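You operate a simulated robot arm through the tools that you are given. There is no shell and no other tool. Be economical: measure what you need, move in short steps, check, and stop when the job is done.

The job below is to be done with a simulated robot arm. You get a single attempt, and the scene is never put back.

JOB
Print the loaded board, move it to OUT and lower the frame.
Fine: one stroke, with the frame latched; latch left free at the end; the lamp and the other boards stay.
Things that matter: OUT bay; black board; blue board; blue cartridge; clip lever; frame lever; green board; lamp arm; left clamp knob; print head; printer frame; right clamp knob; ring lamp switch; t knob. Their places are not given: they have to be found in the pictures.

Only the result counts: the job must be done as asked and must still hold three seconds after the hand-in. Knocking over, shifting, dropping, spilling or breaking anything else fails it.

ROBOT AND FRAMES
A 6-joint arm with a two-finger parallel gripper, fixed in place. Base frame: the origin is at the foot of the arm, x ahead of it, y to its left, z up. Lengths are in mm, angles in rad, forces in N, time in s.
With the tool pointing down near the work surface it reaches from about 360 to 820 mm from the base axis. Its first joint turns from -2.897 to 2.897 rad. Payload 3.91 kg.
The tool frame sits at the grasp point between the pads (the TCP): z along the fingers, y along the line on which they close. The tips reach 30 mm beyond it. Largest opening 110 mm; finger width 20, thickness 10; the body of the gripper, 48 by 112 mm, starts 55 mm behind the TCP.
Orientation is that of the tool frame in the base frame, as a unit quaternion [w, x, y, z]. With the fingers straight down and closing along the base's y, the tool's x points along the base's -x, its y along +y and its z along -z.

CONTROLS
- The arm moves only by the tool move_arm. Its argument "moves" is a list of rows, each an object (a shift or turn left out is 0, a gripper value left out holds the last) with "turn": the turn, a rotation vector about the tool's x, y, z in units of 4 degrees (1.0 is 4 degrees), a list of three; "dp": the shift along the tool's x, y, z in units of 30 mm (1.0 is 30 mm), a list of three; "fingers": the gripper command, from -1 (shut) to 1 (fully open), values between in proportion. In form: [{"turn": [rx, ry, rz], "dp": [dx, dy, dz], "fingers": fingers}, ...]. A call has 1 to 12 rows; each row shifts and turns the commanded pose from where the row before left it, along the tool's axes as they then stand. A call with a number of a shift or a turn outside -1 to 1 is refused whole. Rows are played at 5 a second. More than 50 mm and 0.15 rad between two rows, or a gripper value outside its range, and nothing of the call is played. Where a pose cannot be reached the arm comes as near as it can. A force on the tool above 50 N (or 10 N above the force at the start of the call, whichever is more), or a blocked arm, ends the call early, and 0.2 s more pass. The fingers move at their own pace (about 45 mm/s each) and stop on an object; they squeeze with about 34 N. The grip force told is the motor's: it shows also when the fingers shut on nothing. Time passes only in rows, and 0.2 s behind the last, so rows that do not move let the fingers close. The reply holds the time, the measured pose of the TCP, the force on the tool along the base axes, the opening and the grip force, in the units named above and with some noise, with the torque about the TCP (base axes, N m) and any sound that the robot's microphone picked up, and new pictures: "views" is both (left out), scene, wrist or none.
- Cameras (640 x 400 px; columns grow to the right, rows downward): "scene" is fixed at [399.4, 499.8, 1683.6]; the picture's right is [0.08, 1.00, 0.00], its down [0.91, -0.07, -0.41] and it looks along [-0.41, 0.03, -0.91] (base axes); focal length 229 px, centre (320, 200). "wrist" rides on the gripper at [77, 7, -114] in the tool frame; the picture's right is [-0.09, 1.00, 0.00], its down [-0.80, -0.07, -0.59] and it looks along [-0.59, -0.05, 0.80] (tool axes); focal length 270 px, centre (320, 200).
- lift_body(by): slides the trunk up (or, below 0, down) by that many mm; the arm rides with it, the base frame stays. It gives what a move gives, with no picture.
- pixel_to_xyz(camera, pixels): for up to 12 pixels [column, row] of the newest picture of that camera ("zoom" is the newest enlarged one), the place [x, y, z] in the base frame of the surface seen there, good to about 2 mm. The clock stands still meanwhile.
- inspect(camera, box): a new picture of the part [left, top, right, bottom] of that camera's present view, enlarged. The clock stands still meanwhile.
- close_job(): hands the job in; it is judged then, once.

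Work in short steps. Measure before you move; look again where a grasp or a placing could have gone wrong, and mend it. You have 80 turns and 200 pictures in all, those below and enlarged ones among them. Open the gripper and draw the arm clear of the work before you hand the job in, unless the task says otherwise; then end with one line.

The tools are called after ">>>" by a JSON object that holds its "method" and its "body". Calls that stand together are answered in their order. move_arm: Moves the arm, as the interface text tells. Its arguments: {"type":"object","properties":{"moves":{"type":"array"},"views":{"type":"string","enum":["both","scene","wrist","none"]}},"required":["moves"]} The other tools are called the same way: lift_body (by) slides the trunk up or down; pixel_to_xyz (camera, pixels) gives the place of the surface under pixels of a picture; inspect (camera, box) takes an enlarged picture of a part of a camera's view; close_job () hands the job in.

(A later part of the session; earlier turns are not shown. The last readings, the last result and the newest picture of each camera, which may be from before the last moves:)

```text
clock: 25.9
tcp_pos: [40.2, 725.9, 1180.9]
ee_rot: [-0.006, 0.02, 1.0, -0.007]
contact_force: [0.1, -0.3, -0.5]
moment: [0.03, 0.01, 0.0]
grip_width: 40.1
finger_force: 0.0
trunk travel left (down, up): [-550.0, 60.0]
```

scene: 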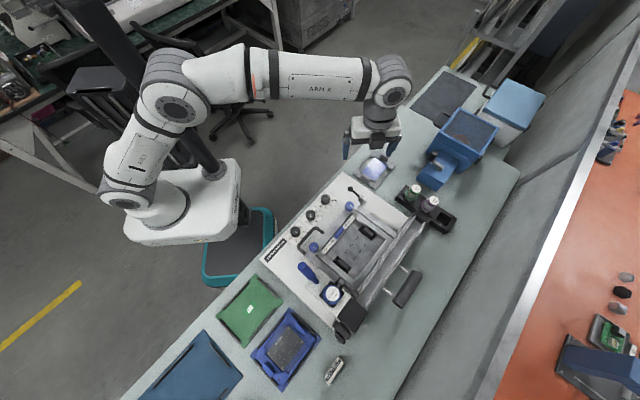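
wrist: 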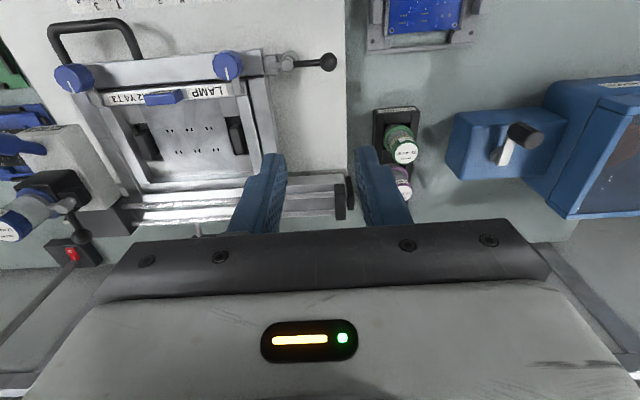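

Yaw is now about −2° and responsive. Travel at z≈1160 to beside the handle, then turn clockwise 42° with fingers shut.

>>> {"method": "move_arm", "body": {"moves": [{"dp": [-0.84, -0.8, 0], "fingers": -1}, {"dp": [-0.84, -0.8, 0]}, {"dp": [-0.84, -0.8, 0]}, {"dp": [-0.84, -0.8, 0]}, {"dp": [-0.84, -0.8, 0]}, {"dp": [-0.84, -0.8, 0]}, {"dp": [-0.84, -0.8, 0]}, {"dp": [-0.84, -0.8, 0]}, {"dp": [-0.84, -0.8, 0]}, {"dp": [-0.84, -0.8, 0]}, {"dp": [-0.84, -0.8, 0]}, {"dp": [-0.8, -0.8, 0]}], "views": "none"}}

>>> {"method": "move_arm", "body": {"moves": [{"turn": [0, 0, 1]}, {"turn": [0, 0, 1]}, {"turn": [0, 0, 1]}, {"turn": [0, 0, 1]}, {"turn": [0, 0, 1]}, {"turn": [0, 0, 1]}, {"turn": [0, 0, 1]}, {"turn": [0, 0, 1]}, {"turn": [0, 0, 1]}, {"turn": [0, 0, 1]}, {"turn": [0, 0, 0.5]}], "views": "both"}}

```text
clock: 28.5
tcp_pos: [48.1, 722.7, 1182.8]
ee_rot: [-0.006, 0.02, 1.0, -0.006]
contact_force: [0.8, -0.6, -0.1]
moment: [-0.01, -0.01, -0.01]
grip_width: 0.1
finger_force: 33.6
out of reach, approached as far as the arm can: row 1, 2, 3, 4, 5, 6, 7, 8, 9, 10, 11, 12
trunk travel left (down, up): [-550.0, 60.0]
```

```text
clock: 30.9
tcp_pos: [50.9, 723.9, 1181.0]
ee_rot: [-0.003, 0.377, 0.926, -0.009]
contact_force: [0.6, -0.4, 0.7]
moment: [-0.02, 0.0, 0.02]
grip_width: 0.0
finger_force: 34.4
trunk travel left (down, up): [-550.0, 60.0]
```

scene: 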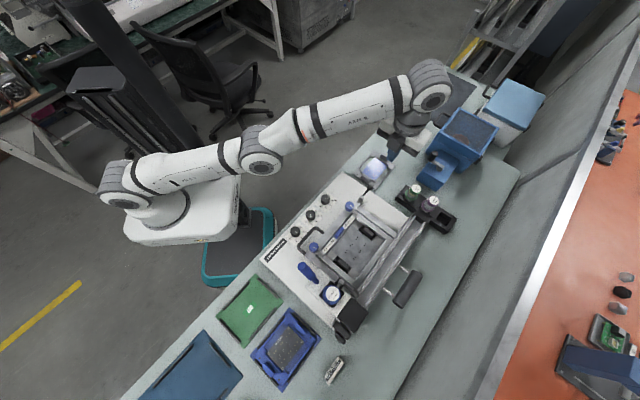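
wrist: 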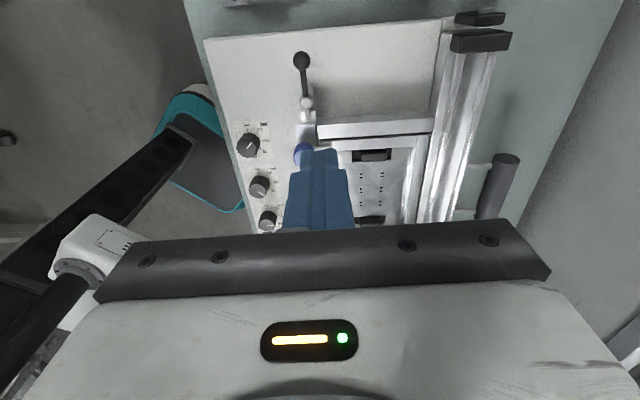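

The arm is stretched straight (reach limit at this height), so it stuck. I move down and inward to bend the elbow.

>>> {"method": "move_arm", "body": {"moves": [{"dp": [0, 0, 1]}, {"dp": [0, 0, 1]}, {"dp": [-0.7, -0.7, 0.5]}, {"dp": [-0.7, -0.7, 0]}, {"dp": [-0.7, -0.7, 0]}], "views": "none"}}

```text
clock: 32.1
tcp_pos: [51.9, 647.2, 1126.2]
ee_rot: [-0.004, 0.376, 0.926, -0.005]
contact_force: [-0.4, 0.1, -0.9]
moment: [0.0, -0.02, 0.01]
grip_width: 0.0
finger_force: 34.5
out of reach, approached as far as the arm can: row 1, 2
trunk travel left (down, up): [-550.0, 60.0]
```

Freed. Now travel along the printer's direction to the far (operator's right) side of the handle.

>>> {"method": "move_arm", "body": {"moves": [{"dp": [-0.98, 0.145, 0]}, {"dp": [-0.98, 0.145, 0]}, {"dp": [-0.98, 0.145, 0]}, {"dp": [-0.98, 0.145, 0]}, {"dp": [-0.98, 0.145, 0]}, {"dp": [-0.98, 0.145, 0]}, {"dp": [-0.98, 0.145, 0]}, {"dp": [-0.98, 0.145, 0]}, {"dp": [-0.98, 0.145, 0]}, {"dp": [-0.98, 0.145, 0]}, {"dp": [-0.98, 0.145, 0]}, {"dp": [-0.98, 0.145, 0]}], "views": "both"}}

```text
clock: 34.7
tcp_pos: [340.9, 440.5, 1121.3]
ee_rot: [-0.003, 0.377, 0.926, -0.007]
contact_force: [0.4, -0.1, -0.7]
moment: [0.01, 0.0, -0.01]
grip_width: 0.1
finger_force: 33.9
trunk travel left (down, up): [-550.0, 60.0]
```

scene: 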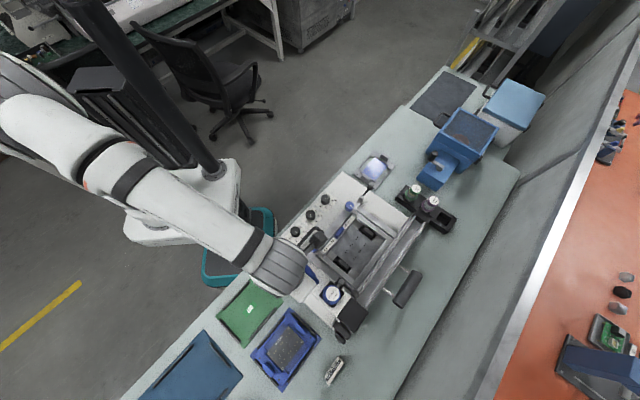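
wrist: 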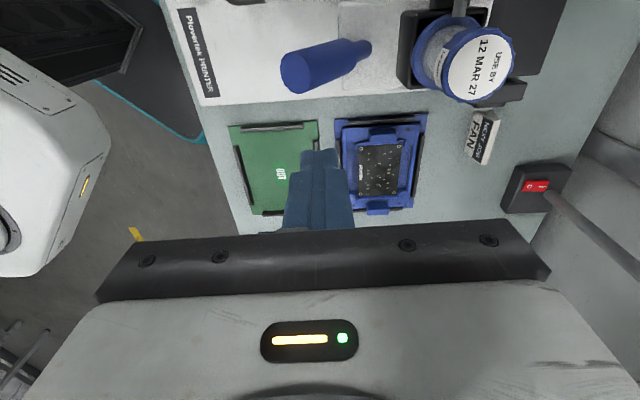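

The handle is at (325,62) in the wrist view, and a red switch on a black box with a rod appears at (540,187). I measure these and look at the switch.

>>> {"method": "pixel_to_xyz", "body": {"camera": "wrist", "pixels": [[295, 75], [320, 62], [345, 55], [362, 48], [537, 185], [510, 190], [570, 200], [620, 250], [240, 130], [315, 128], [255, 210], [275, 175]]}}

>>> {"method": "inspect", "body": {"camera": "wrist", "box": [440, 90, 640, 280]}}

>>> {"method": "inspect", "body": {"camera": "scene", "box": [320, 290, 440, 400]}}

```text
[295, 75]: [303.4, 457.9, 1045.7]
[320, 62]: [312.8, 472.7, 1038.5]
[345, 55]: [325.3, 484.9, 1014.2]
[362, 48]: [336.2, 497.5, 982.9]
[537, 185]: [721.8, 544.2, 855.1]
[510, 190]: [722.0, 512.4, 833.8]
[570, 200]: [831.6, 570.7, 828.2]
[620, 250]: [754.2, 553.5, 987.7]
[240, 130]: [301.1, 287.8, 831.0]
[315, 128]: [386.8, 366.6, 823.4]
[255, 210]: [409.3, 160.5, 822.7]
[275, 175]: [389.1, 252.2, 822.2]
```

```text
2.11 times, centred on (540, 185) of wrist
```

zoom: 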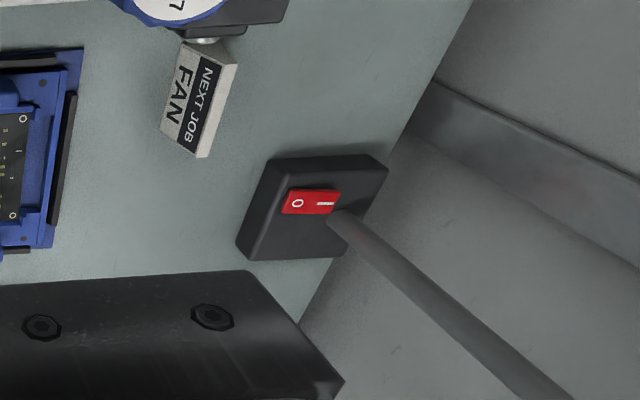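

```text
3.64 times, centred on (380, 345) of scene
```

zoom: 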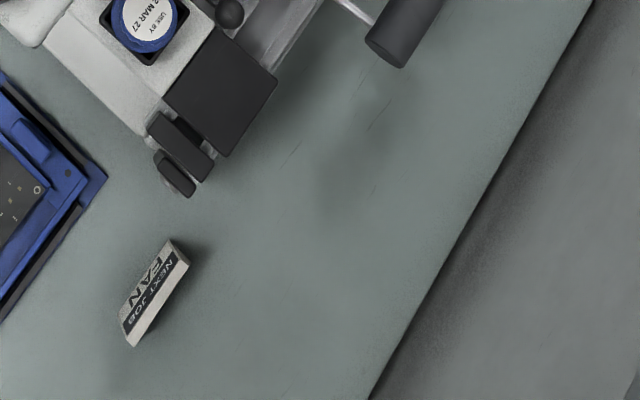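

The ring lamp stands at (722,544), out of my path. I descend beside the handle (39 mm to its right) and then push along the stroke direction.

>>> {"method": "move_arm", "body": {"moves": [{"dp": [0, 0, 1]}, {"dp": [0, 0, 1]}, {"dp": [0, 0, 0.85]}, {"dp": [0.3, 0, 0]}, {"dp": [0.4, 0, 0]}, {"dp": [0.5, 0, 0]}, {"dp": [0.5, 0, 0]}], "views": "both"}}

```text
clock: 36.3
tcp_pos: [303.2, 475.7, 1038.7]
ee_rot: [-0.003, 0.377, 0.926, -0.007]
contact_force: [0.1, 0.1, 0.3]
moment: [0.04, -0.01, 0.01]
grip_width: 0.2
finger_force: 33.8
trunk travel left (down, up): [-550.0, 60.0]
```

scene: 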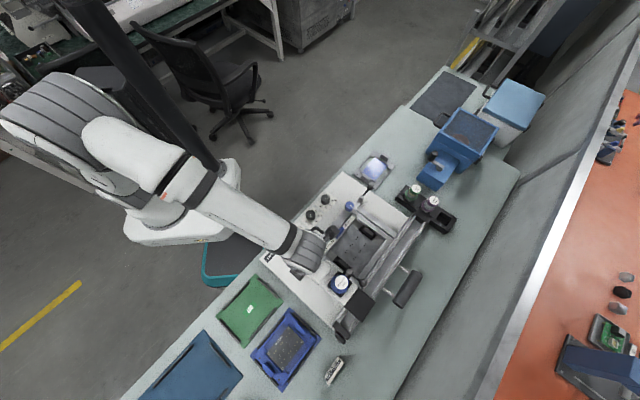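
wrist: 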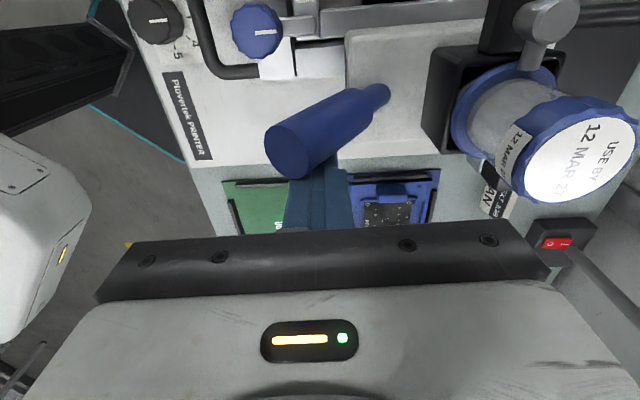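

The head slides with the push, nearly without force. Continue along the stroke.

>>> {"method": "move_arm", "body": {"moves": [{"dp": [0.5, 0, 0]}, {"dp": [0.5, 0, 0]}, {"dp": [0.5, 0, 0]}, {"dp": [0.5, 0, 0]}, {"dp": [0.5, 0, 0]}, {"dp": [0.5, 0, 0]}, {"dp": [0.5, 0, 0]}, {"dp": [0.5, 0, 0]}, {"dp": [0.5, 0, 0]}, {"dp": [0.5, 0, 0]}, {"dp": [0.5, 0, 0]}, {"dp": [0.5, 0, 0]}], "views": "both"}}

```text
clock: 38.9
tcp_pos: [172.1, 600.4, 1037.9]
ee_rot: [-0.003, 0.377, 0.926, -0.008]
contact_force: [-0.1, 0.7, -0.1]
moment: [0.01, 0.02, 0.01]
grip_width: 0.1
finger_force: 34.3
trunk travel left (down, up): [-550.0, 60.0]
```

scene: 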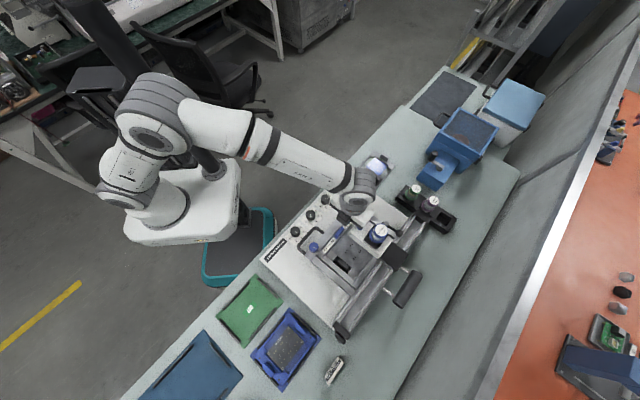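
wrist: 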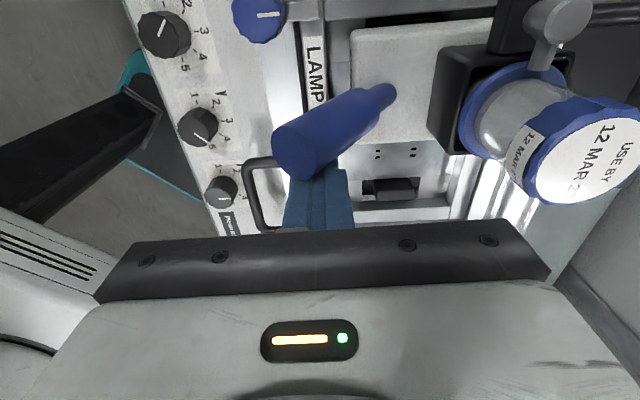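

Midway and clean. Continue until the end stop.

>>> {"method": "move_arm", "body": {"moves": [{"dp": [0.5, 0, 0]}, {"dp": [0.5, 0, 0]}, {"dp": [0.5, 0, 0]}, {"dp": [0.5, 0, 0]}, {"dp": [0.5, 0, 0]}, {"dp": [0.5, 0, 0]}, {"dp": [0.4, 0, 0]}, {"dp": [0.4, 0, 0]}, {"dp": [0.4, 0, 0]}, {"dp": [0.3, 0, 0]}], "views": "both"}}

```text
clock: 41.3
tcp_pos: [84.4, 688.9, 1038.0]
ee_rot: [0.002, 0.378, 0.926, -0.012]
contact_force: [15.2, -21.4, 6.4]
moment: [0.15, 0.11, 0.24]
grip_width: 0.0
finger_force: 33.6
trunk travel left (down, up): [-550.0, 60.0]
stopped in row 10: the force on the tool passed its limit at 54 N (the readings are from after the stop); the commanded pose is now the measured one
```

scene: 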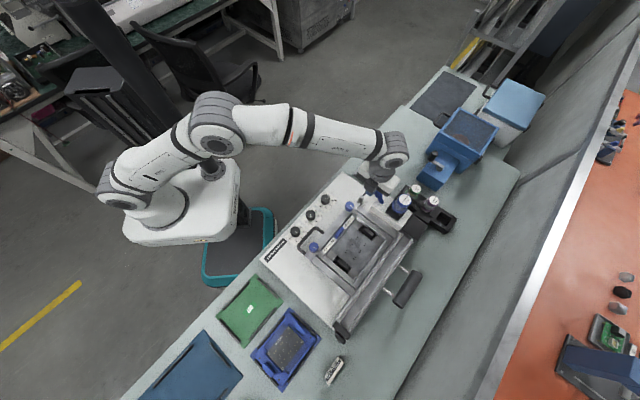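
wrist: 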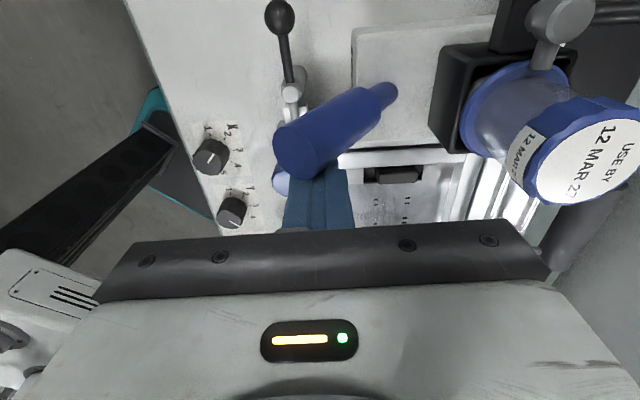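

The stop was reached at the end of the rail: one full stroke done. I back off, rise, and turn the tool back to yaw 0.

>>> {"method": "move_arm", "body": {"moves": [{"dp": [-0.5, 0, 0]}, {"dp": [-0.3, -0.3, -1]}, {"dp": [0, 0, -1]}, {"dp": [0, 0, -1], "turn": [0, 0, -1]}, {"turn": [0, 0, -1]}, {"turn": [0, 0, -1]}, {"turn": [0, 0, -1]}, {"turn": [0, 0, -1]}, {"turn": [0, 0, -1]}, {"turn": [0, 0, -1]}, {"turn": [0, 0, -1]}, {"turn": [0, 0, -1]}], "views": "none"}}

>>> {"method": "move_arm", "body": {"moves": [{"dp": [0.8, 0, 0], "turn": [0, 0, -1]}, {"dp": [1, 0, 0], "turn": [0, 0, -1]}, {"dp": [1, 0, 0]}, {"dp": [1, 0, 0]}, {"dp": [0, 0, 0], "fingers": -0.05}], "views": "both"}}

```text
clock: 43.9
tcp_pos: [92.7, 671.6, 1126.3]
ee_rot: [-0.002, 0.072, 0.997, -0.012]
contact_force: [0.4, -0.1, 0.6]
moment: [0.01, -0.01, -0.03]
grip_width: 0.0
finger_force: 33.6
trunk travel left (down, up): [-550.0, 60.0]
```

```text
clock: 45.1
tcp_pos: [-21.9, 680.7, 1128.0]
ee_rot: [-0.003, 0.003, 1.0, -0.013]
contact_force: [-0.3, -0.3, 0.6]
moment: [0.02, 0.03, 0.02]
grip_width: 32.6
finger_force: 0.0
trunk travel left (down, up): [-550.0, 60.0]
```

scene: 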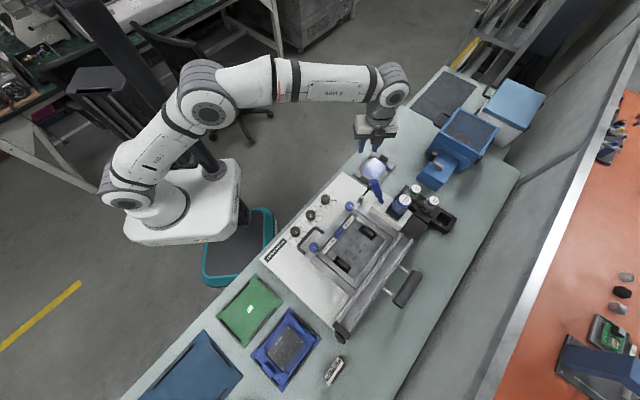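
wrist: 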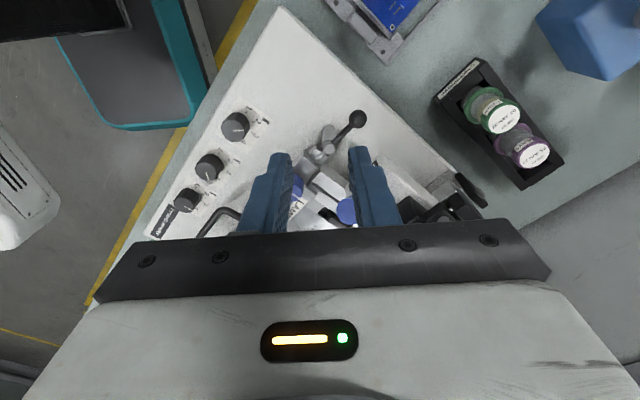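

The head is parked at the left end. The ball is at wrist (357,118); I measure the ball, pivot and handle here.

>>> {"method": "pixel_to_xyz", "body": {"camera": "wrist", "pixels": [[357, 118], [357, 111], [325, 152], [345, 210], [330, 190], [295, 187]]}}

>>> {"method": "inspect", "body": {"camera": "scene", "box": [335, 165, 445, 260]}}

>>> {"method": "pixel_to_xyz", "body": {"camera": "zoom", "pixels": [[205, 75], [235, 130], [270, 155], [300, 190], [330, 250], [215, 170], [400, 320], [395, 150]]}}

```text
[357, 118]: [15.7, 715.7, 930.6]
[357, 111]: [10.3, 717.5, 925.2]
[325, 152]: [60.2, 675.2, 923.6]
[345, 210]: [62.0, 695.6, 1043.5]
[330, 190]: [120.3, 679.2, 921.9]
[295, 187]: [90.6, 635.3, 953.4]
```

```text
4.21 times, centred on (390, 212) of scene
```

zoom: 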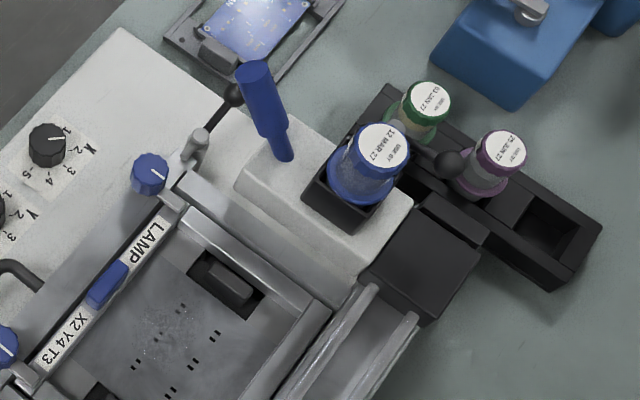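

```text
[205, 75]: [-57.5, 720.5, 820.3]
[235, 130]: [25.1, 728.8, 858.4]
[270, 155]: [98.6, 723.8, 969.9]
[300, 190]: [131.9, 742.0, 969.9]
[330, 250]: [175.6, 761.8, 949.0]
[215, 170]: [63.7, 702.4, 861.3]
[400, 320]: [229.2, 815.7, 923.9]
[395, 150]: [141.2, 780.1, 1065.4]
```

Ball centre ≈(17,715,922); the handle now overhangs near (55,692,1047). I tilt the tool 20° so its body leans away from the handle, then approach the ball along the tool axis.

>>> {"method": "move_arm", "body": {"moves": [{"turn": [0, -1, 0], "fingers": -0.15}, {"turn": [0, -1, 0]}, {"turn": [0, -1, 0]}, {"turn": [0, -1, 0]}, {"turn": [0, -1, 0]}, {"dp": [0.6, 0.5, 0.9]}, {"dp": [0.5, 0.43, 0.9]}, {"dp": [0, 0, 1]}, {"dp": [0, 0, 1]}], "views": "both"}}

```text
clock: 47.1
tcp_pos: [-14.3, 704.5, 1007.7]
ee_rot: [0.17, 0.001, 0.985, -0.013]
contact_force: [0.1, -0.7, -0.1]
moment: [0.01, 0.0, -0.02]
grip_width: 46.9
finger_force: 0.1
trunk travel left (down, up): [-550.0, 60.0]
```

scene: 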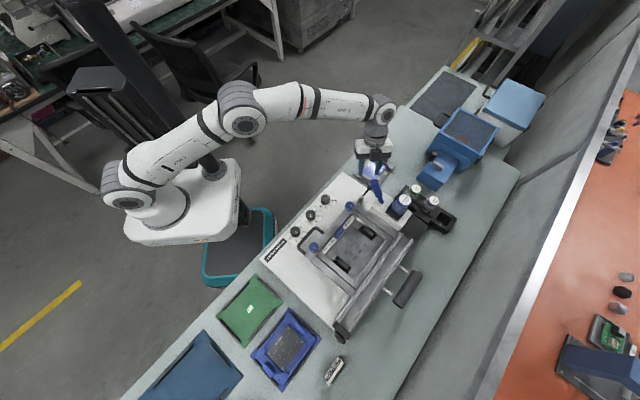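
wrist: 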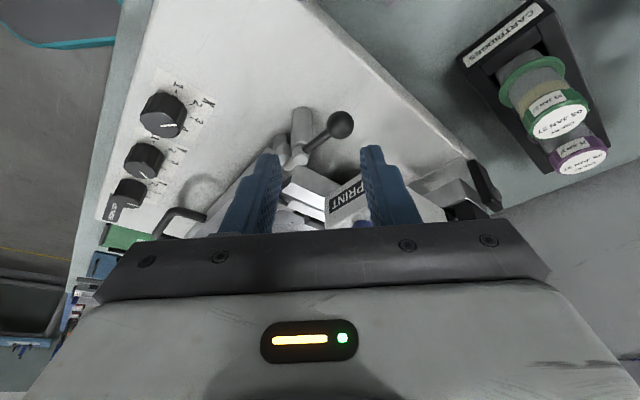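

Good alignment: ball at (340,125) lies between the fingers ahead. Advance 89 mm along the tool axis.

>>> {"method": "move_arm", "body": {"moves": [{"dp": [0, 0.2, 1]}, {"dp": [0, 0, 1]}, {"dp": [0, 0, 0.95]}], "views": "wrist"}}

```text
clock: 47.9
tcp_pos: [16.9, 705.2, 926.3]
ee_rot: [0.17, 0.002, 0.985, -0.012]
contact_force: [-0.2, 0.6, -0.1]
moment: [-0.02, -0.03, -0.03]
grip_width: 46.6
finger_force: 0.1
trunk travel left (down, up): [-550.0, 60.0]
```

wrist: 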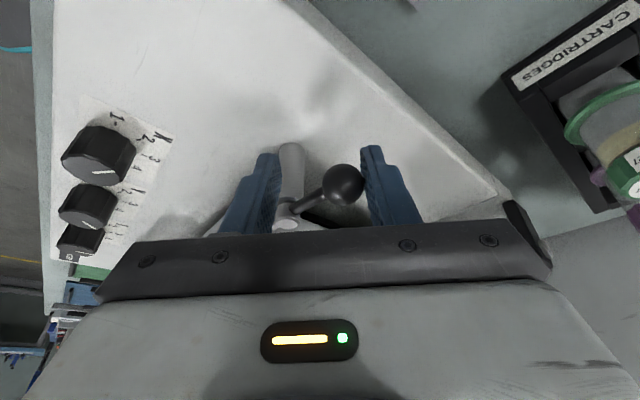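

The ball is beside the +y finger. Now swing it back along the arc in −y to free the latch.

>>> {"method": "move_arm", "body": {"moves": [{"dp": [0.06, -0.35, -0.02]}, {"dp": [0.13, -0.35, -0.05]}, {"dp": [0.07, -0.35, -0.03]}, {"dp": [-0.02, -0.35, 0]}, {"dp": [-0.09, -0.35, 0.03]}, {"dp": [-0.17, -0.35, 0.06]}, {"dp": [-0.16, -0.3, 0.06]}], "views": "wrist"}}

```text
clock: 49.5
tcp_pos: [16.4, 637.0, 927.5]
ee_rot: [0.17, 0.0, 0.985, -0.011]
contact_force: [-12.5, 10.1, -4.6]
moment: [0.06, 0.11, 0.46]
grip_width: 51.3
finger_force: 4.8
trunk travel left (down, up): [-550.0, 60.0]
```

wrist: 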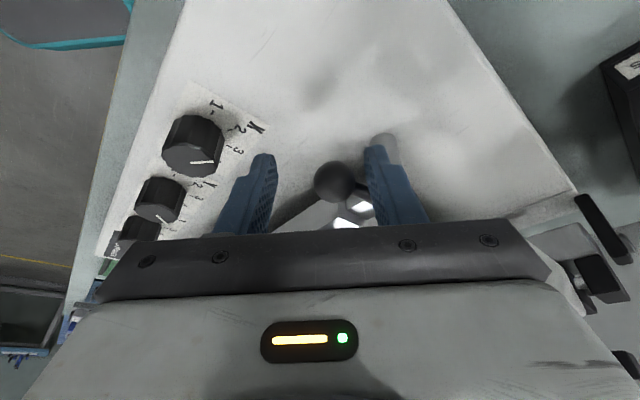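

Residual force ~16 N suggests the lever's end or a rod touch. I relieve and retreat along the tool axis to look.

>>> {"method": "move_arm", "body": {"moves": [{"dp": [0.1, 0.15, -0.3]}, {"dp": [0, 0, -1]}, {"dp": [0, 0, -1]}, {"dp": [0, 0, -1]}, {"dp": [0, 0, -1]}], "views": "wrist"}}

>>> {"method": "inspect", "body": {"camera": "scene", "box": [325, 165, 385, 225]}}

```text
clock: 50.7
tcp_pos: [-26.0, 639.9, 1048.3]
ee_rot: [0.171, 0.001, 0.985, -0.012]
contact_force: [0.2, -0.2, -0.2]
moment: [0.01, 0.0, 0.0]
grip_width: 46.9
finger_force: 0.1
trunk travel left (down, up): [-550.0, 60.0]
```

wrist: 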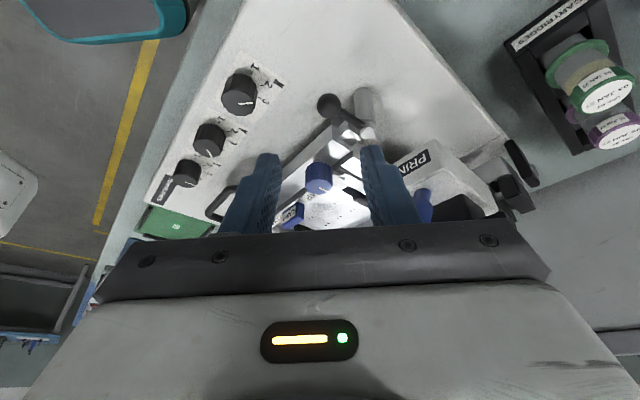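

```text
6.67 times, centred on (355, 195) of scene
```

zoom: 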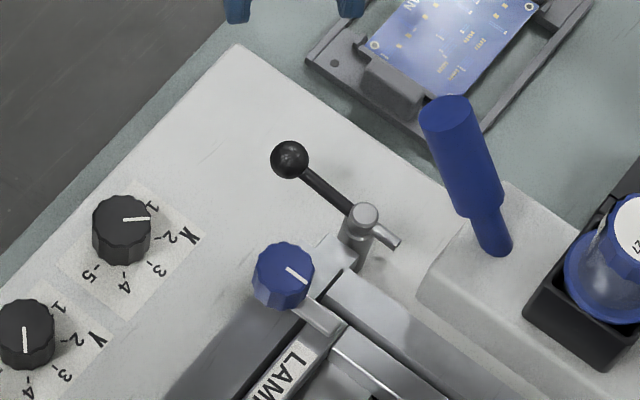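

The lever is back at its free position (tail off the tab). Now I examine the loop handle at the frame's front.

>>> {"method": "inspect", "body": {"camera": "scene", "box": [285, 200, 365, 280]}}

>>> {"method": "pixel_to_xyz", "body": {"camera": "zoom", "pixels": [[110, 260], [135, 230], [160, 200], [190, 175], [225, 200], [150, 300], [200, 230], [255, 175], [195, 275], [170, 180], [110, 275], [320, 130]]}}

```text
5.00 times, centred on (325, 240) of scene
```

zoom: 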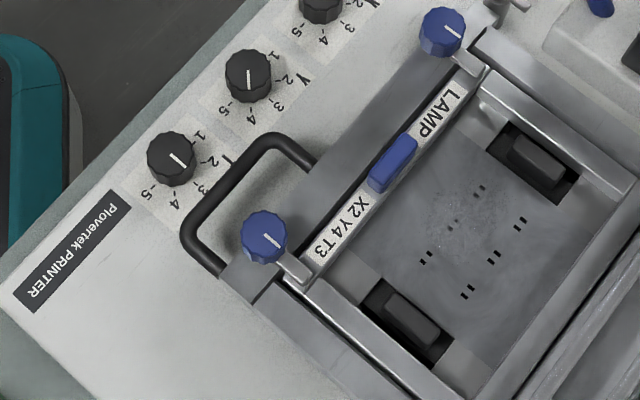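

```text
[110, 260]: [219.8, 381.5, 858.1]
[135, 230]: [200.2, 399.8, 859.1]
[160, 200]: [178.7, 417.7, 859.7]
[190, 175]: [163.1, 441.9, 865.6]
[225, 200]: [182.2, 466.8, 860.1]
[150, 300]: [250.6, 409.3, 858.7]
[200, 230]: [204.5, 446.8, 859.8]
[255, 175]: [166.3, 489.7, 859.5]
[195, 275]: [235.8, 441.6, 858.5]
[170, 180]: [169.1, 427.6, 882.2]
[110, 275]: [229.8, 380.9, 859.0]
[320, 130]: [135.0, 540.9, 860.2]
```

Sample the loop bar itself, along (200,220)–(250,150) of the zoom.

>>> {"method": "pixel_to_xyz", "body": {"camera": "zoom", "pixels": [[188, 238], [200, 217], [212, 202], [225, 186], [238, 170], [250, 155], [272, 138], [300, 155], [205, 262], [330, 175], [240, 280], [265, 235]]}}

```text
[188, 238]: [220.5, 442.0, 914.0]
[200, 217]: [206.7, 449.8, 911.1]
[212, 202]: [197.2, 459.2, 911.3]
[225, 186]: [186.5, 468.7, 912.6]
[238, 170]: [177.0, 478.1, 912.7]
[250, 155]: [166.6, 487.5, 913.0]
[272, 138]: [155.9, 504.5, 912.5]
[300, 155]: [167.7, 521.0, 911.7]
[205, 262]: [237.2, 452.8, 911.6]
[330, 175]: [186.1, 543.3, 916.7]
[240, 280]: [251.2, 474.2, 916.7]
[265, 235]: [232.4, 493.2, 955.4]
```

Bar of the loop runs (220,442)→(156,504), top z≈913. I untilt, travel to above it and turn the tool so the fingers straddle the bar.

>>> {"method": "move_arm", "body": {"moves": [{"turn": [0, 1, 0], "dp": [0, 0, -0.5]}, {"turn": [0, 1, 0], "dp": [0, 0, -0.5]}, {"turn": [0, 1, 0]}, {"turn": [0, 1, 0]}, {"turn": [0, 1, 0]}, {"dp": [-0.95, -0.75, 0]}, {"dp": [-0.95, -0.75, 0]}, {"dp": [-0.95, -0.75, 0]}, {"dp": [-0.95, -0.75, 0]}, {"dp": [-0.95, -0.75, 0]}, {"dp": [-0.95, -0.75, 0]}, {"dp": [-0.95, -0.75, 0]}], "views": "none"}}

>>> {"method": "move_arm", "body": {"moves": [{"turn": [0, 0, 1]}, {"turn": [0, 0, 1]}, {"turn": [0, 0, 1]}, {"turn": [0, 0, 1]}, {"turn": [0, 0, 1]}, {"turn": [0, 0, 1]}, {"turn": [0, 0, 1]}, {"turn": [0, 0, 1]}, {"turn": [0, 0, 1]}, {"turn": [0, 0, 1]}, {"turn": [0, 0, 1], "fingers": -0.4}], "views": "both"}}

```text
clock: 53.3
tcp_pos: [162.9, 484.4, 1076.5]
ee_rot: [-0.004, 0.004, 1.0, -0.012]
contact_force: [0.5, -0.1, 0.7]
moment: [0.04, 0.03, -0.01]
grip_width: 46.9
finger_force: 0.1
trunk travel left (down, up): [-550.0, 60.0]
```

```text
clock: 55.7
tcp_pos: [164.4, 483.3, 1079.3]
ee_rot: [0.001, 0.378, 0.926, -0.012]
contact_force: [0.2, -0.3, 0.3]
moment: [-0.02, -0.02, -0.01]
grip_width: 32.9
finger_force: 0.0
trunk travel left (down, up): [-550.0, 60.0]
```

scene: 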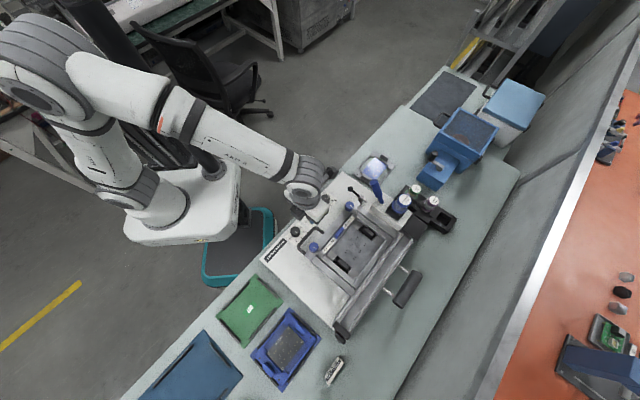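
wrist: 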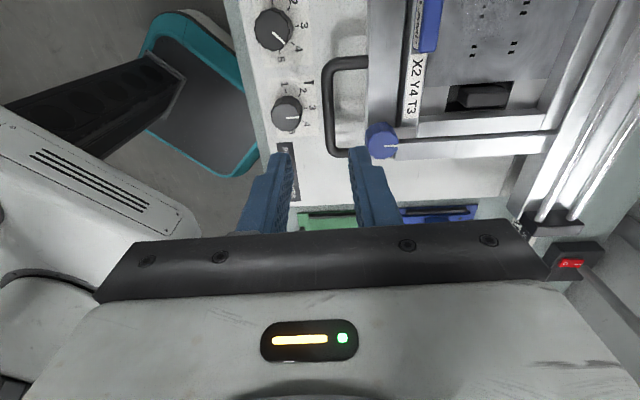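

I align over the bar (+6 mm towards the frame) and descend to z≈930, then check.

>>> {"method": "move_arm", "body": {"moves": [{"dp": [-0.23, 0.2, 1]}, {"dp": [0, 0, 1]}, {"dp": [0, 0, 1]}, {"dp": [0, 0, 1]}, {"dp": [0, 0, 0.9]}], "views": "wrist"}}

```text
clock: 56.9
tcp_pos: [172.8, 479.8, 928.4]
ee_rot: [0.001, 0.378, 0.926, -0.012]
contact_force: [-0.5, 0.9, 0.3]
moment: [0.02, 0.0, -0.01]
grip_width: 33.2
finger_force: 0.1
trunk travel left (down, up): [-550.0, 60.0]
```

wrist: 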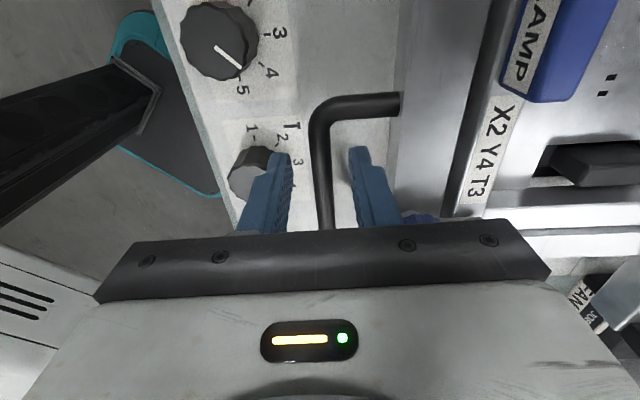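

The bar runs right between the fingers. Down 8 mm more, then close on it.

>>> {"method": "move_arm", "body": {"moves": [{"dp": [0, 0, 0.27]}, {"fingers": -1}, {"fingers": -1}, {"fingers": -1}], "views": "none"}}

>>> {"method": "move_arm", "body": {"moves": [{"dp": [0, 0, -0.5]}, {"dp": [0, 0.02, -0.5]}], "views": "both"}}

```text
clock: 57.9
tcp_pos: [173.8, 480.5, 921.8]
ee_rot: [0.001, 0.378, 0.926, -0.012]
contact_force: [9.7, 8.4, 2.5]
moment: [0.2, -0.21, 0.29]
grip_width: 11.9
finger_force: 45.4
trunk travel left (down, up): [-550.0, 60.0]
```

```text
clock: 58.5
tcp_pos: [175.0, 480.7, 952.3]
ee_rot: [0.001, 0.378, 0.926, -0.013]
contact_force: [16.0, 8.5, -4.6]
moment: [0.35, -0.13, 0.34]
grip_width: 11.8
finger_force: 45.1
trunk travel left (down, up): [-550.0, 60.0]
```

scene: 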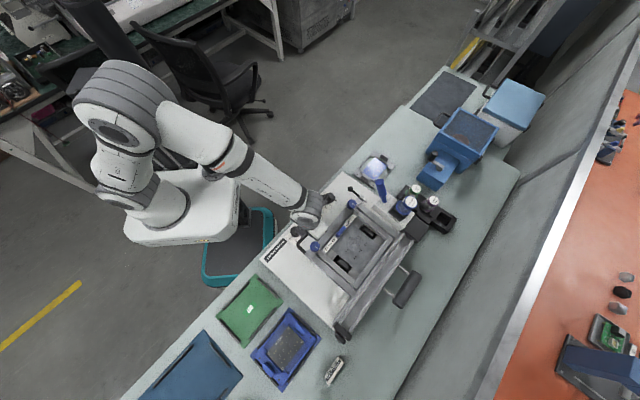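
wrist: 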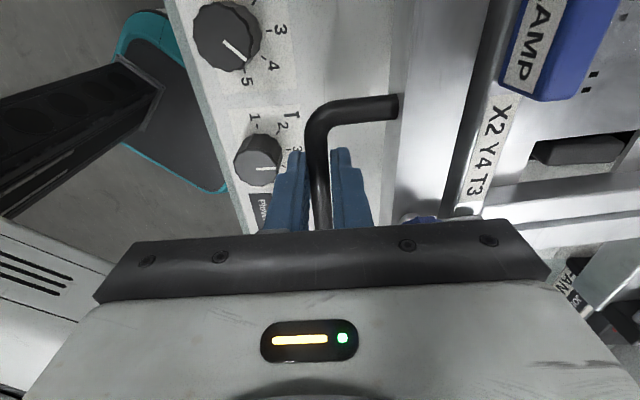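

The frame rises in the grip (force ~18 N towards the hinge, so I must add motion to +v). I follow an arc about the rear hinge.

>>> {"method": "move_arm", "body": {"moves": [{"dp": [0, 0.25, -0.81]}, {"dp": [0, 0.26, -0.79]}, {"dp": [0, 0.32, -0.76]}], "views": "none"}}

```text
clock: 59.5
tcp_pos: [185.9, 494.2, 1022.8]
ee_rot: [0.003, 0.377, 0.926, -0.02]
contact_force: [-19.9, -19.9, 6.9]
moment: [-0.86, 0.02, 0.07]
grip_width: 11.9
finger_force: 45.5
trunk travel left (down, up): [-550.0, 60.0]
stopped in row 3: the force on the tool passed its limit at 51 N (the readings are from after the stop); the commanded pose is now the measured one
```

Now the force points to −v (~28 N), so I went too far back: the hinge is higher than assumed (≈z 930). Continue with the corrected arc.

>>> {"method": "move_arm", "body": {"moves": [{"dp": [0, -0.1, 0.0]}, {"dp": [0, 0.15, -0.67]}, {"dp": [0, 0.29, -0.64]}], "views": "both"}}

```text
clock: 60.3
tcp_pos: [199.1, 506.3, 1062.8]
ee_rot: [0.001, 0.378, 0.926, -0.015]
contact_force: [4.4, -9.5, 0.2]
moment: [0.21, 0.08, 0.19]
grip_width: 12.0
finger_force: 45.2
trunk travel left (down, up): [-550.0, 60.0]
```

scene: 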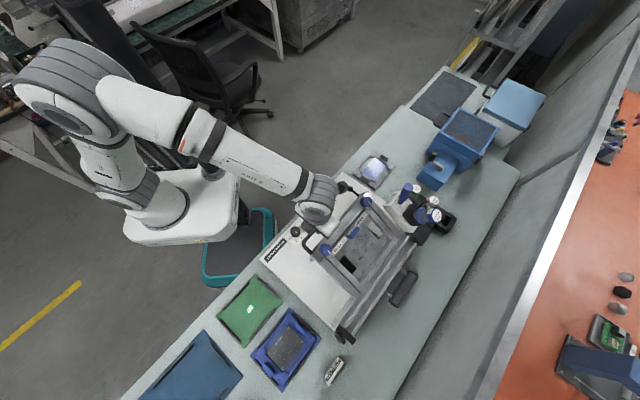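
wrist: 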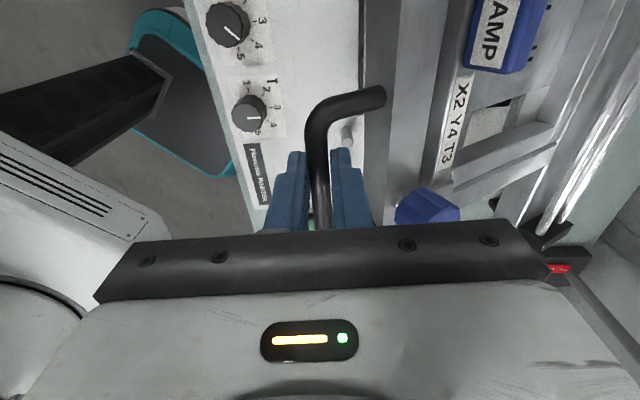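

The whole head tilts with the frame. To find the hinge axis, I measure the counterweight and other parts in the lifted state.

>>> {"method": "inspect", "body": {"camera": "scene", "box": [310, 170, 460, 350]}}

>>> {"method": "pixel_to_xyz", "body": {"camera": "scene", "pixels": [[404, 284], [396, 300], [412, 272], [349, 330], [345, 337], [395, 278], [405, 265], [371, 243], [415, 187], [434, 213]]}}

```text
2.22 times, centred on (385, 260) of scene
```

zoom: 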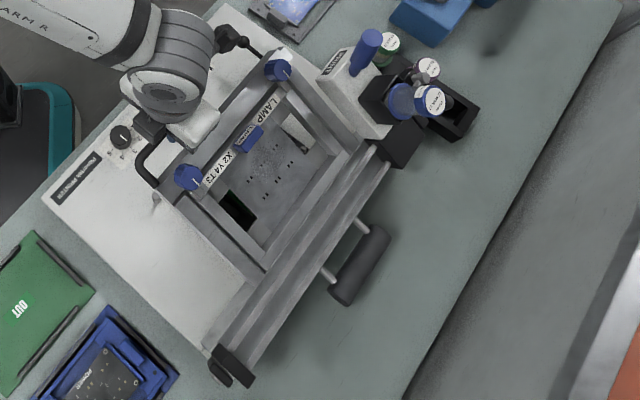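

```text
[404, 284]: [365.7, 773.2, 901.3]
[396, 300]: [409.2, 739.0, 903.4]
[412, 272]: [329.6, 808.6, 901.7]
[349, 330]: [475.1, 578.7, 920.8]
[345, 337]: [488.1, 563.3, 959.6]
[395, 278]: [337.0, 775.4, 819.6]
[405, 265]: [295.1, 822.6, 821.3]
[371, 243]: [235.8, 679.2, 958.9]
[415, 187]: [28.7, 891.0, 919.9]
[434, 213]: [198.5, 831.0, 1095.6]
```

Counterweight drop vs bar rise gives a hinge at v≈738, z≈908, R≈270, angle now ≈31°. Continue along this arc.

>>> {"method": "move_arm", "body": {"moves": [{"dp": [0, 0.5, -0.65]}, {"dp": [0, 0.49, -0.61]}, {"dp": [0, 0.55, -0.57]}], "views": "none"}}

```text
clock: 61.1
tcp_pos: [229.1, 539.5, 1120.8]
ee_rot: [0.0, 0.378, 0.926, -0.013]
contact_force: [-11.5, -33.3, 30.2]
moment: [-0.19, 0.6, 0.03]
grip_width: 11.5
finger_force: 45.4
trunk travel left (down, up): [-550.0, 60.0]
```

Force is radial outward (~45 N), so the true radius is larger (~294). I correct outward and continue.

>>> {"method": "move_arm", "body": {"moves": [{"dp": [0, -0.12, -0.12]}, {"dp": [0, 0.6, -0.6]}, {"dp": [0, 0.66, -0.54]}], "views": "both"}}

```text
clock: 61.9
tcp_pos: [255.6, 565.6, 1152.7]
ee_rot: [0.002, 0.378, 0.926, -0.016]
contact_force: [11.1, -16.2, 5.0]
moment: [0.01, -0.1, -0.1]
grip_width: 11.8
finger_force: 44.8
trunk travel left (down, up): [-550.0, 60.0]
```

scene: 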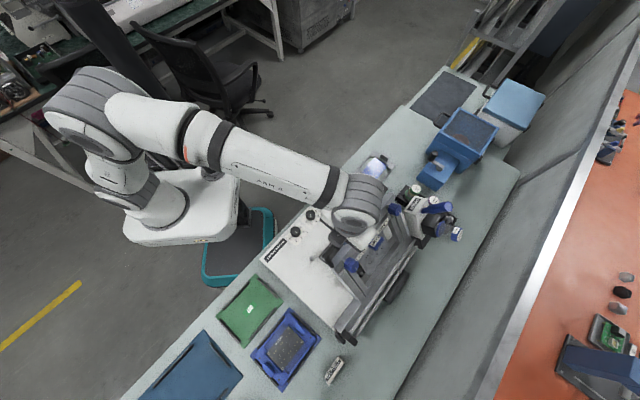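
wrist: 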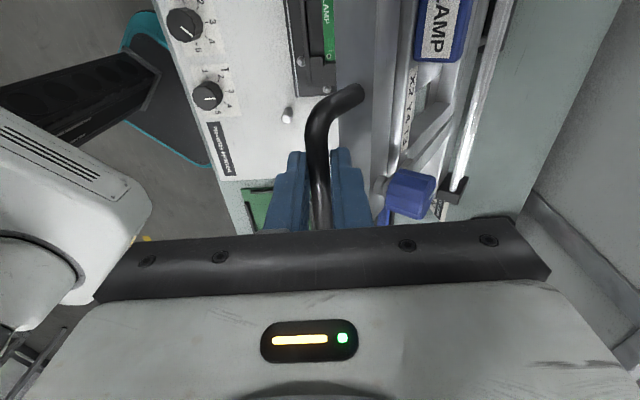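

The green LAMP board is visible under the frame. I continue the arc, tilting the tool slightly toward the printer to keep within reach.

>>> {"method": "move_arm", "body": {"moves": [{"dp": [0, 0.66, -0.49], "turn": [-1, 0, 0]}, {"dp": [0, 0.69, -0.46], "turn": [-1, 0, 0]}], "views": "none"}}

```text
clock: 62.5
tcp_pos: [285.5, 594.8, 1178.0]
ee_rot: [0.026, 0.377, 0.925, 0.047]
contact_force: [15.3, -7.5, -10.4]
moment: [0.15, 0.11, -0.44]
grip_width: 11.8
finger_force: 44.9
trunk travel left (down, up): [-550.0, 60.0]
```

Small forces; angle ≈62°. Two to three more steps up the arc.

>>> {"method": "move_arm", "body": {"moves": [{"dp": [0, 0.78, -0.26], "turn": [-1, 0, 0]}, {"dp": [0, 0.82, -0.13], "turn": [-1, 0, 0]}], "views": "both"}}

```text
clock: 63.0
tcp_pos: [303.4, 613.9, 1188.6]
ee_rot: [0.046, 0.376, 0.922, 0.083]
contact_force: [-1.7, -12.3, 1.6]
moment: [-0.96, -0.55, -1.07]
grip_width: 11.8
finger_force: 45.4
trunk travel left (down, up): [-550.0, 60.0]
stopped in row 2: the force on the tool passed its limit at 64 N (the readings are from after the stop); the commanded pose is now the measured one
```

scene: 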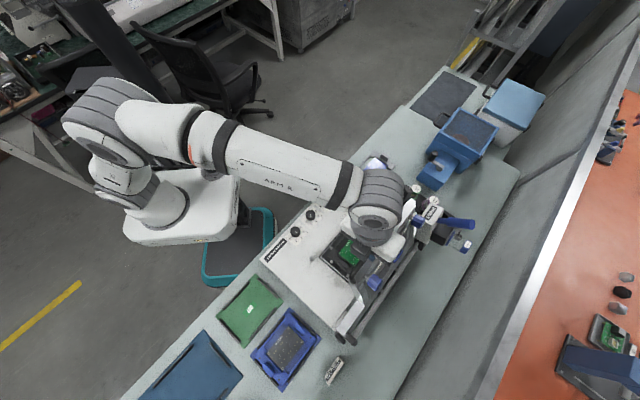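
wrist: 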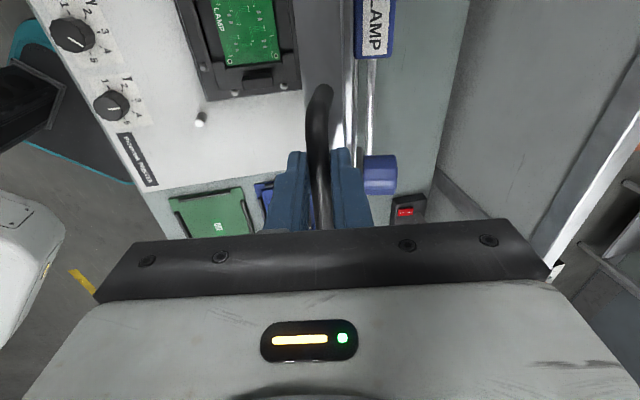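

The frame reached its stop (~68°), with almost no load on the tool. I open the fingers a little and watch whether it stays.

>>> {"method": "move_arm", "body": {"moves": [{"fingers": -0.7}, {"fingers": -0.5}, {"fingers": -0.5}], "views": "wrist"}}

```text
clock: 63.8
tcp_pos: [303.0, 616.4, 1187.7]
ee_rot: [0.046, 0.375, 0.922, 0.084]
contact_force: [0.4, -0.4, -0.1]
moment: [0.01, 0.02, 0.05]
grip_width: 27.6
finger_force: 0.0
trunk travel left (down, up): [-550.0, 60.0]
```

wrist: 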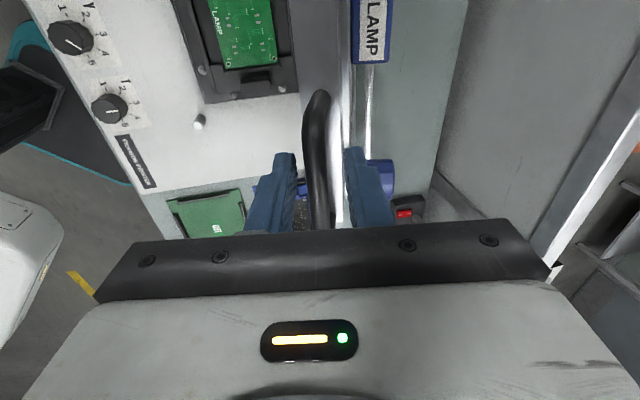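

The frame stays up with no load on the fingers. I raise the trunk 45 mm to withdraw the fingers from the bar.

>>> {"method": "lift_body", "body": {"by": 45}}

>>> {"method": "move_arm", "body": {"moves": [{"dp": [0, -1, 0]}, {"dp": [0, -1, 0]}, {"dp": [0, -1, 0], "turn": [1, 0, 0]}, {"dp": [0, -1, 0], "turn": [1, 0, 0]}, {"dp": [0, -1, 0], "turn": [1, 0, 0]}, {"dp": [0, -1, 0], "turn": [1, 0, 0]}], "views": "both"}}

```text
clock: 64.7
tcp_pos: [302.4, 617.1, 1231.8]
ee_rot: [0.045, 0.375, 0.922, 0.084]
contact_force: [-0.7, -0.2, 0.1]
moment: [-0.01, 0.02, -0.03]
grip_width: 27.5
finger_force: 0.0
trunk travel left (down, up): [-595.0, 15.0]
```

```text
clock: 66.1
tcp_pos: [178.2, 487.7, 1212.1]
ee_rot: [-0.007, 0.378, 0.925, -0.045]
contact_force: [-0.2, 0.6, 0.6]
moment: [0.0, 0.03, -0.01]
grip_width: 27.4
finger_force: 0.2
trunk travel left (down, up): [-595.0, 15.0]
```

scene: 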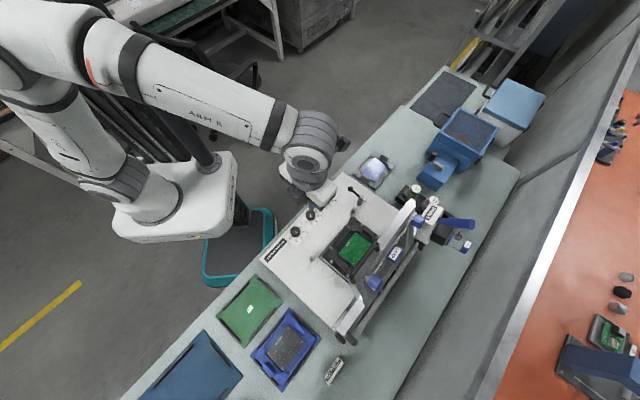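
wrist: 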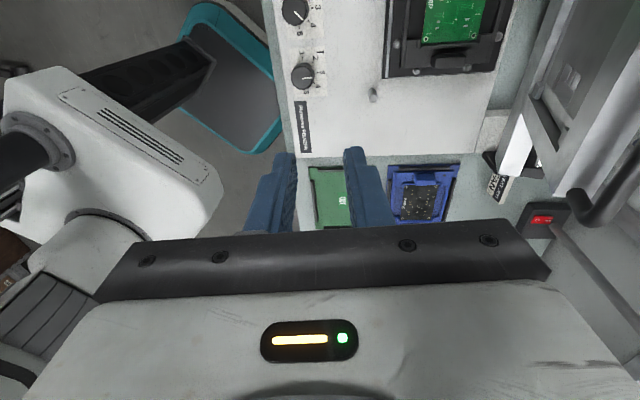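

The frame is up and stays. The green board sits in a black nest; zoom on it and on the OUT bay.

>>> {"method": "inspect", "body": {"camera": "scene", "box": [305, 205, 405, 295]}}

>>> {"method": "inspect", "body": {"camera": "wrist", "box": [370, 0, 530, 100]}}

>>> {"method": "inspect", "body": {"camera": "scene", "box": [205, 265, 325, 395]}}

```text
4.44 times, centred on (355, 250) of scene
```

zoom: 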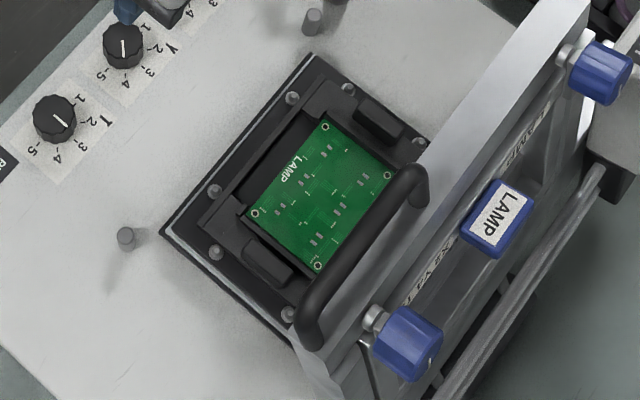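

```text
4.00 times, centred on (450, 50) of wrist
```

zoom: 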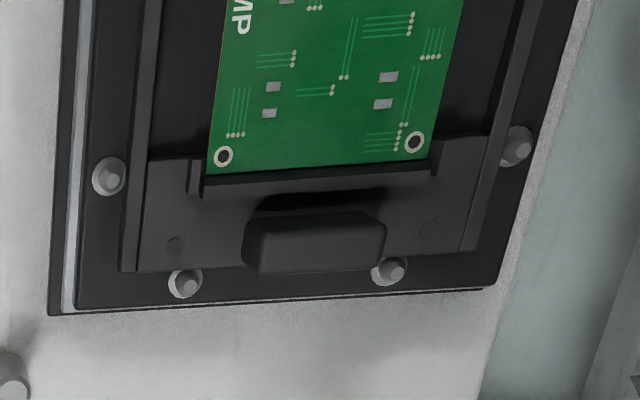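

```text
3.08 times, centred on (265, 330) of scene
```

zoom: 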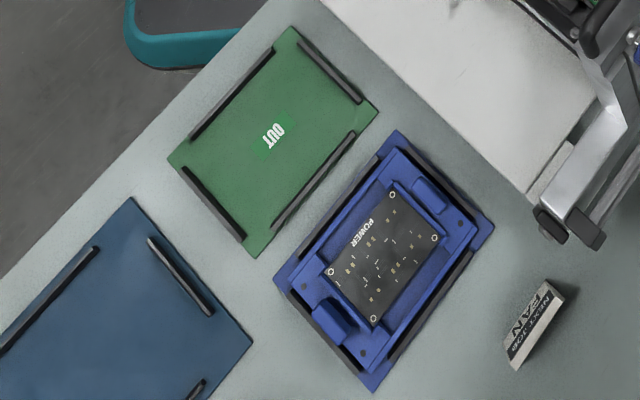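

The board is held in a black carrier with two lugs, seated among pins. I measure carrier corners, lugs, pins and the OUT bay.

>>> {"method": "inspect", "body": {"camera": "scene", "box": [325, 210, 390, 280]}}

>>> {"method": "pixel_to_xyz", "body": {"camera": "zoom", "pixels": [[185, 250], [313, 78], [345, 60], [320, 90], [390, 115], [225, 320], [215, 225], [245, 270], [300, 190], [330, 160], [415, 165], [270, 240]]}}

```text
5.71 times, centred on (358, 245) of scene
```

zoom: 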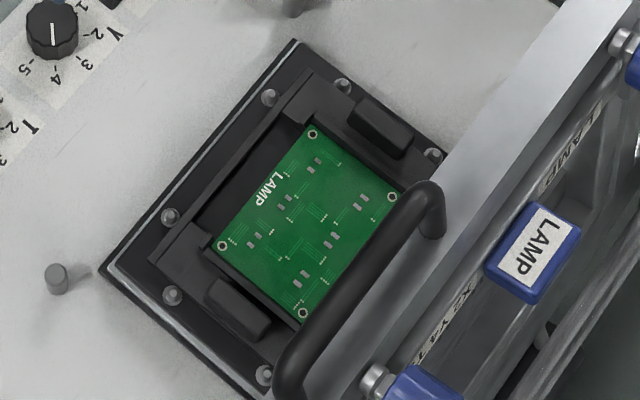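

```text
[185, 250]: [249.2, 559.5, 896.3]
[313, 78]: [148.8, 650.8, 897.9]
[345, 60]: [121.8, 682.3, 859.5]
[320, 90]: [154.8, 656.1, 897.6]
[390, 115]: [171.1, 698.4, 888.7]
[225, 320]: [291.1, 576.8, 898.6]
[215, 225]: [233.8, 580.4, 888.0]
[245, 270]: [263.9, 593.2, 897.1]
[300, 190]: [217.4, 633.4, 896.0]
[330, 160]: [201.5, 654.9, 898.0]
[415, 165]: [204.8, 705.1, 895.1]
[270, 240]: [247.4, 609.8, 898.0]
```

Carrier top is z≈897. For a clearer look I shift the wrist camera along +u and slightly +v so that the nest is in mid-view.

>>> {"method": "move_arm", "body": {"moves": [{"dp": [1, 0.5, 0], "turn": [-0.65, 0, 0]}, {"dp": [1, 0.5, 0], "turn": [-0.65, 0, 0]}, {"dp": [1, 0.5, 0]}, {"dp": [1, 0.5, 0]}], "views": "wrist"}}

>>> {"method": "inspect", "body": {"camera": "wrist", "box": [290, 40, 470, 180]}}

```text
clock: 67.1
tcp_pos: [133.4, 618.5, 1205.5]
ee_rot: [0.011, 0.378, 0.926, -0.004]
contact_force: [0.7, -0.1, -0.1]
moment: [-0.03, -0.03, 0.02]
grip_width: 27.5
finger_force: 0.0
trunk travel left (down, up): [-595.0, 15.0]
```

wrist: 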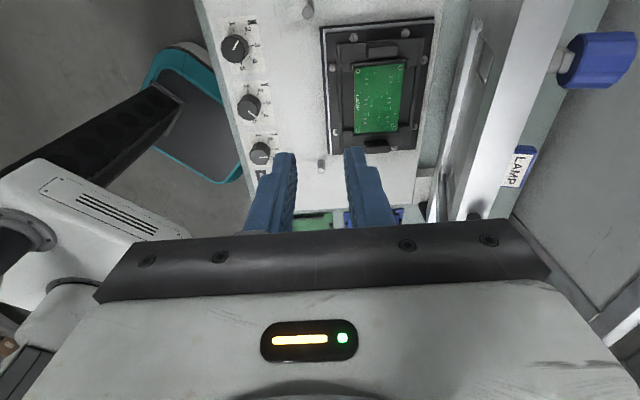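

```text
2.86 times, centred on (380, 110) of wrist
```

zoom: 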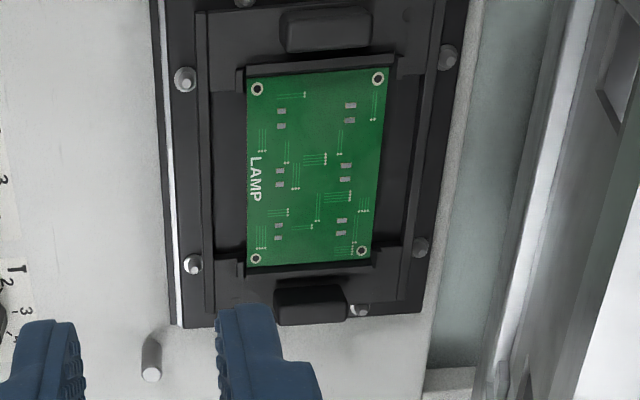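

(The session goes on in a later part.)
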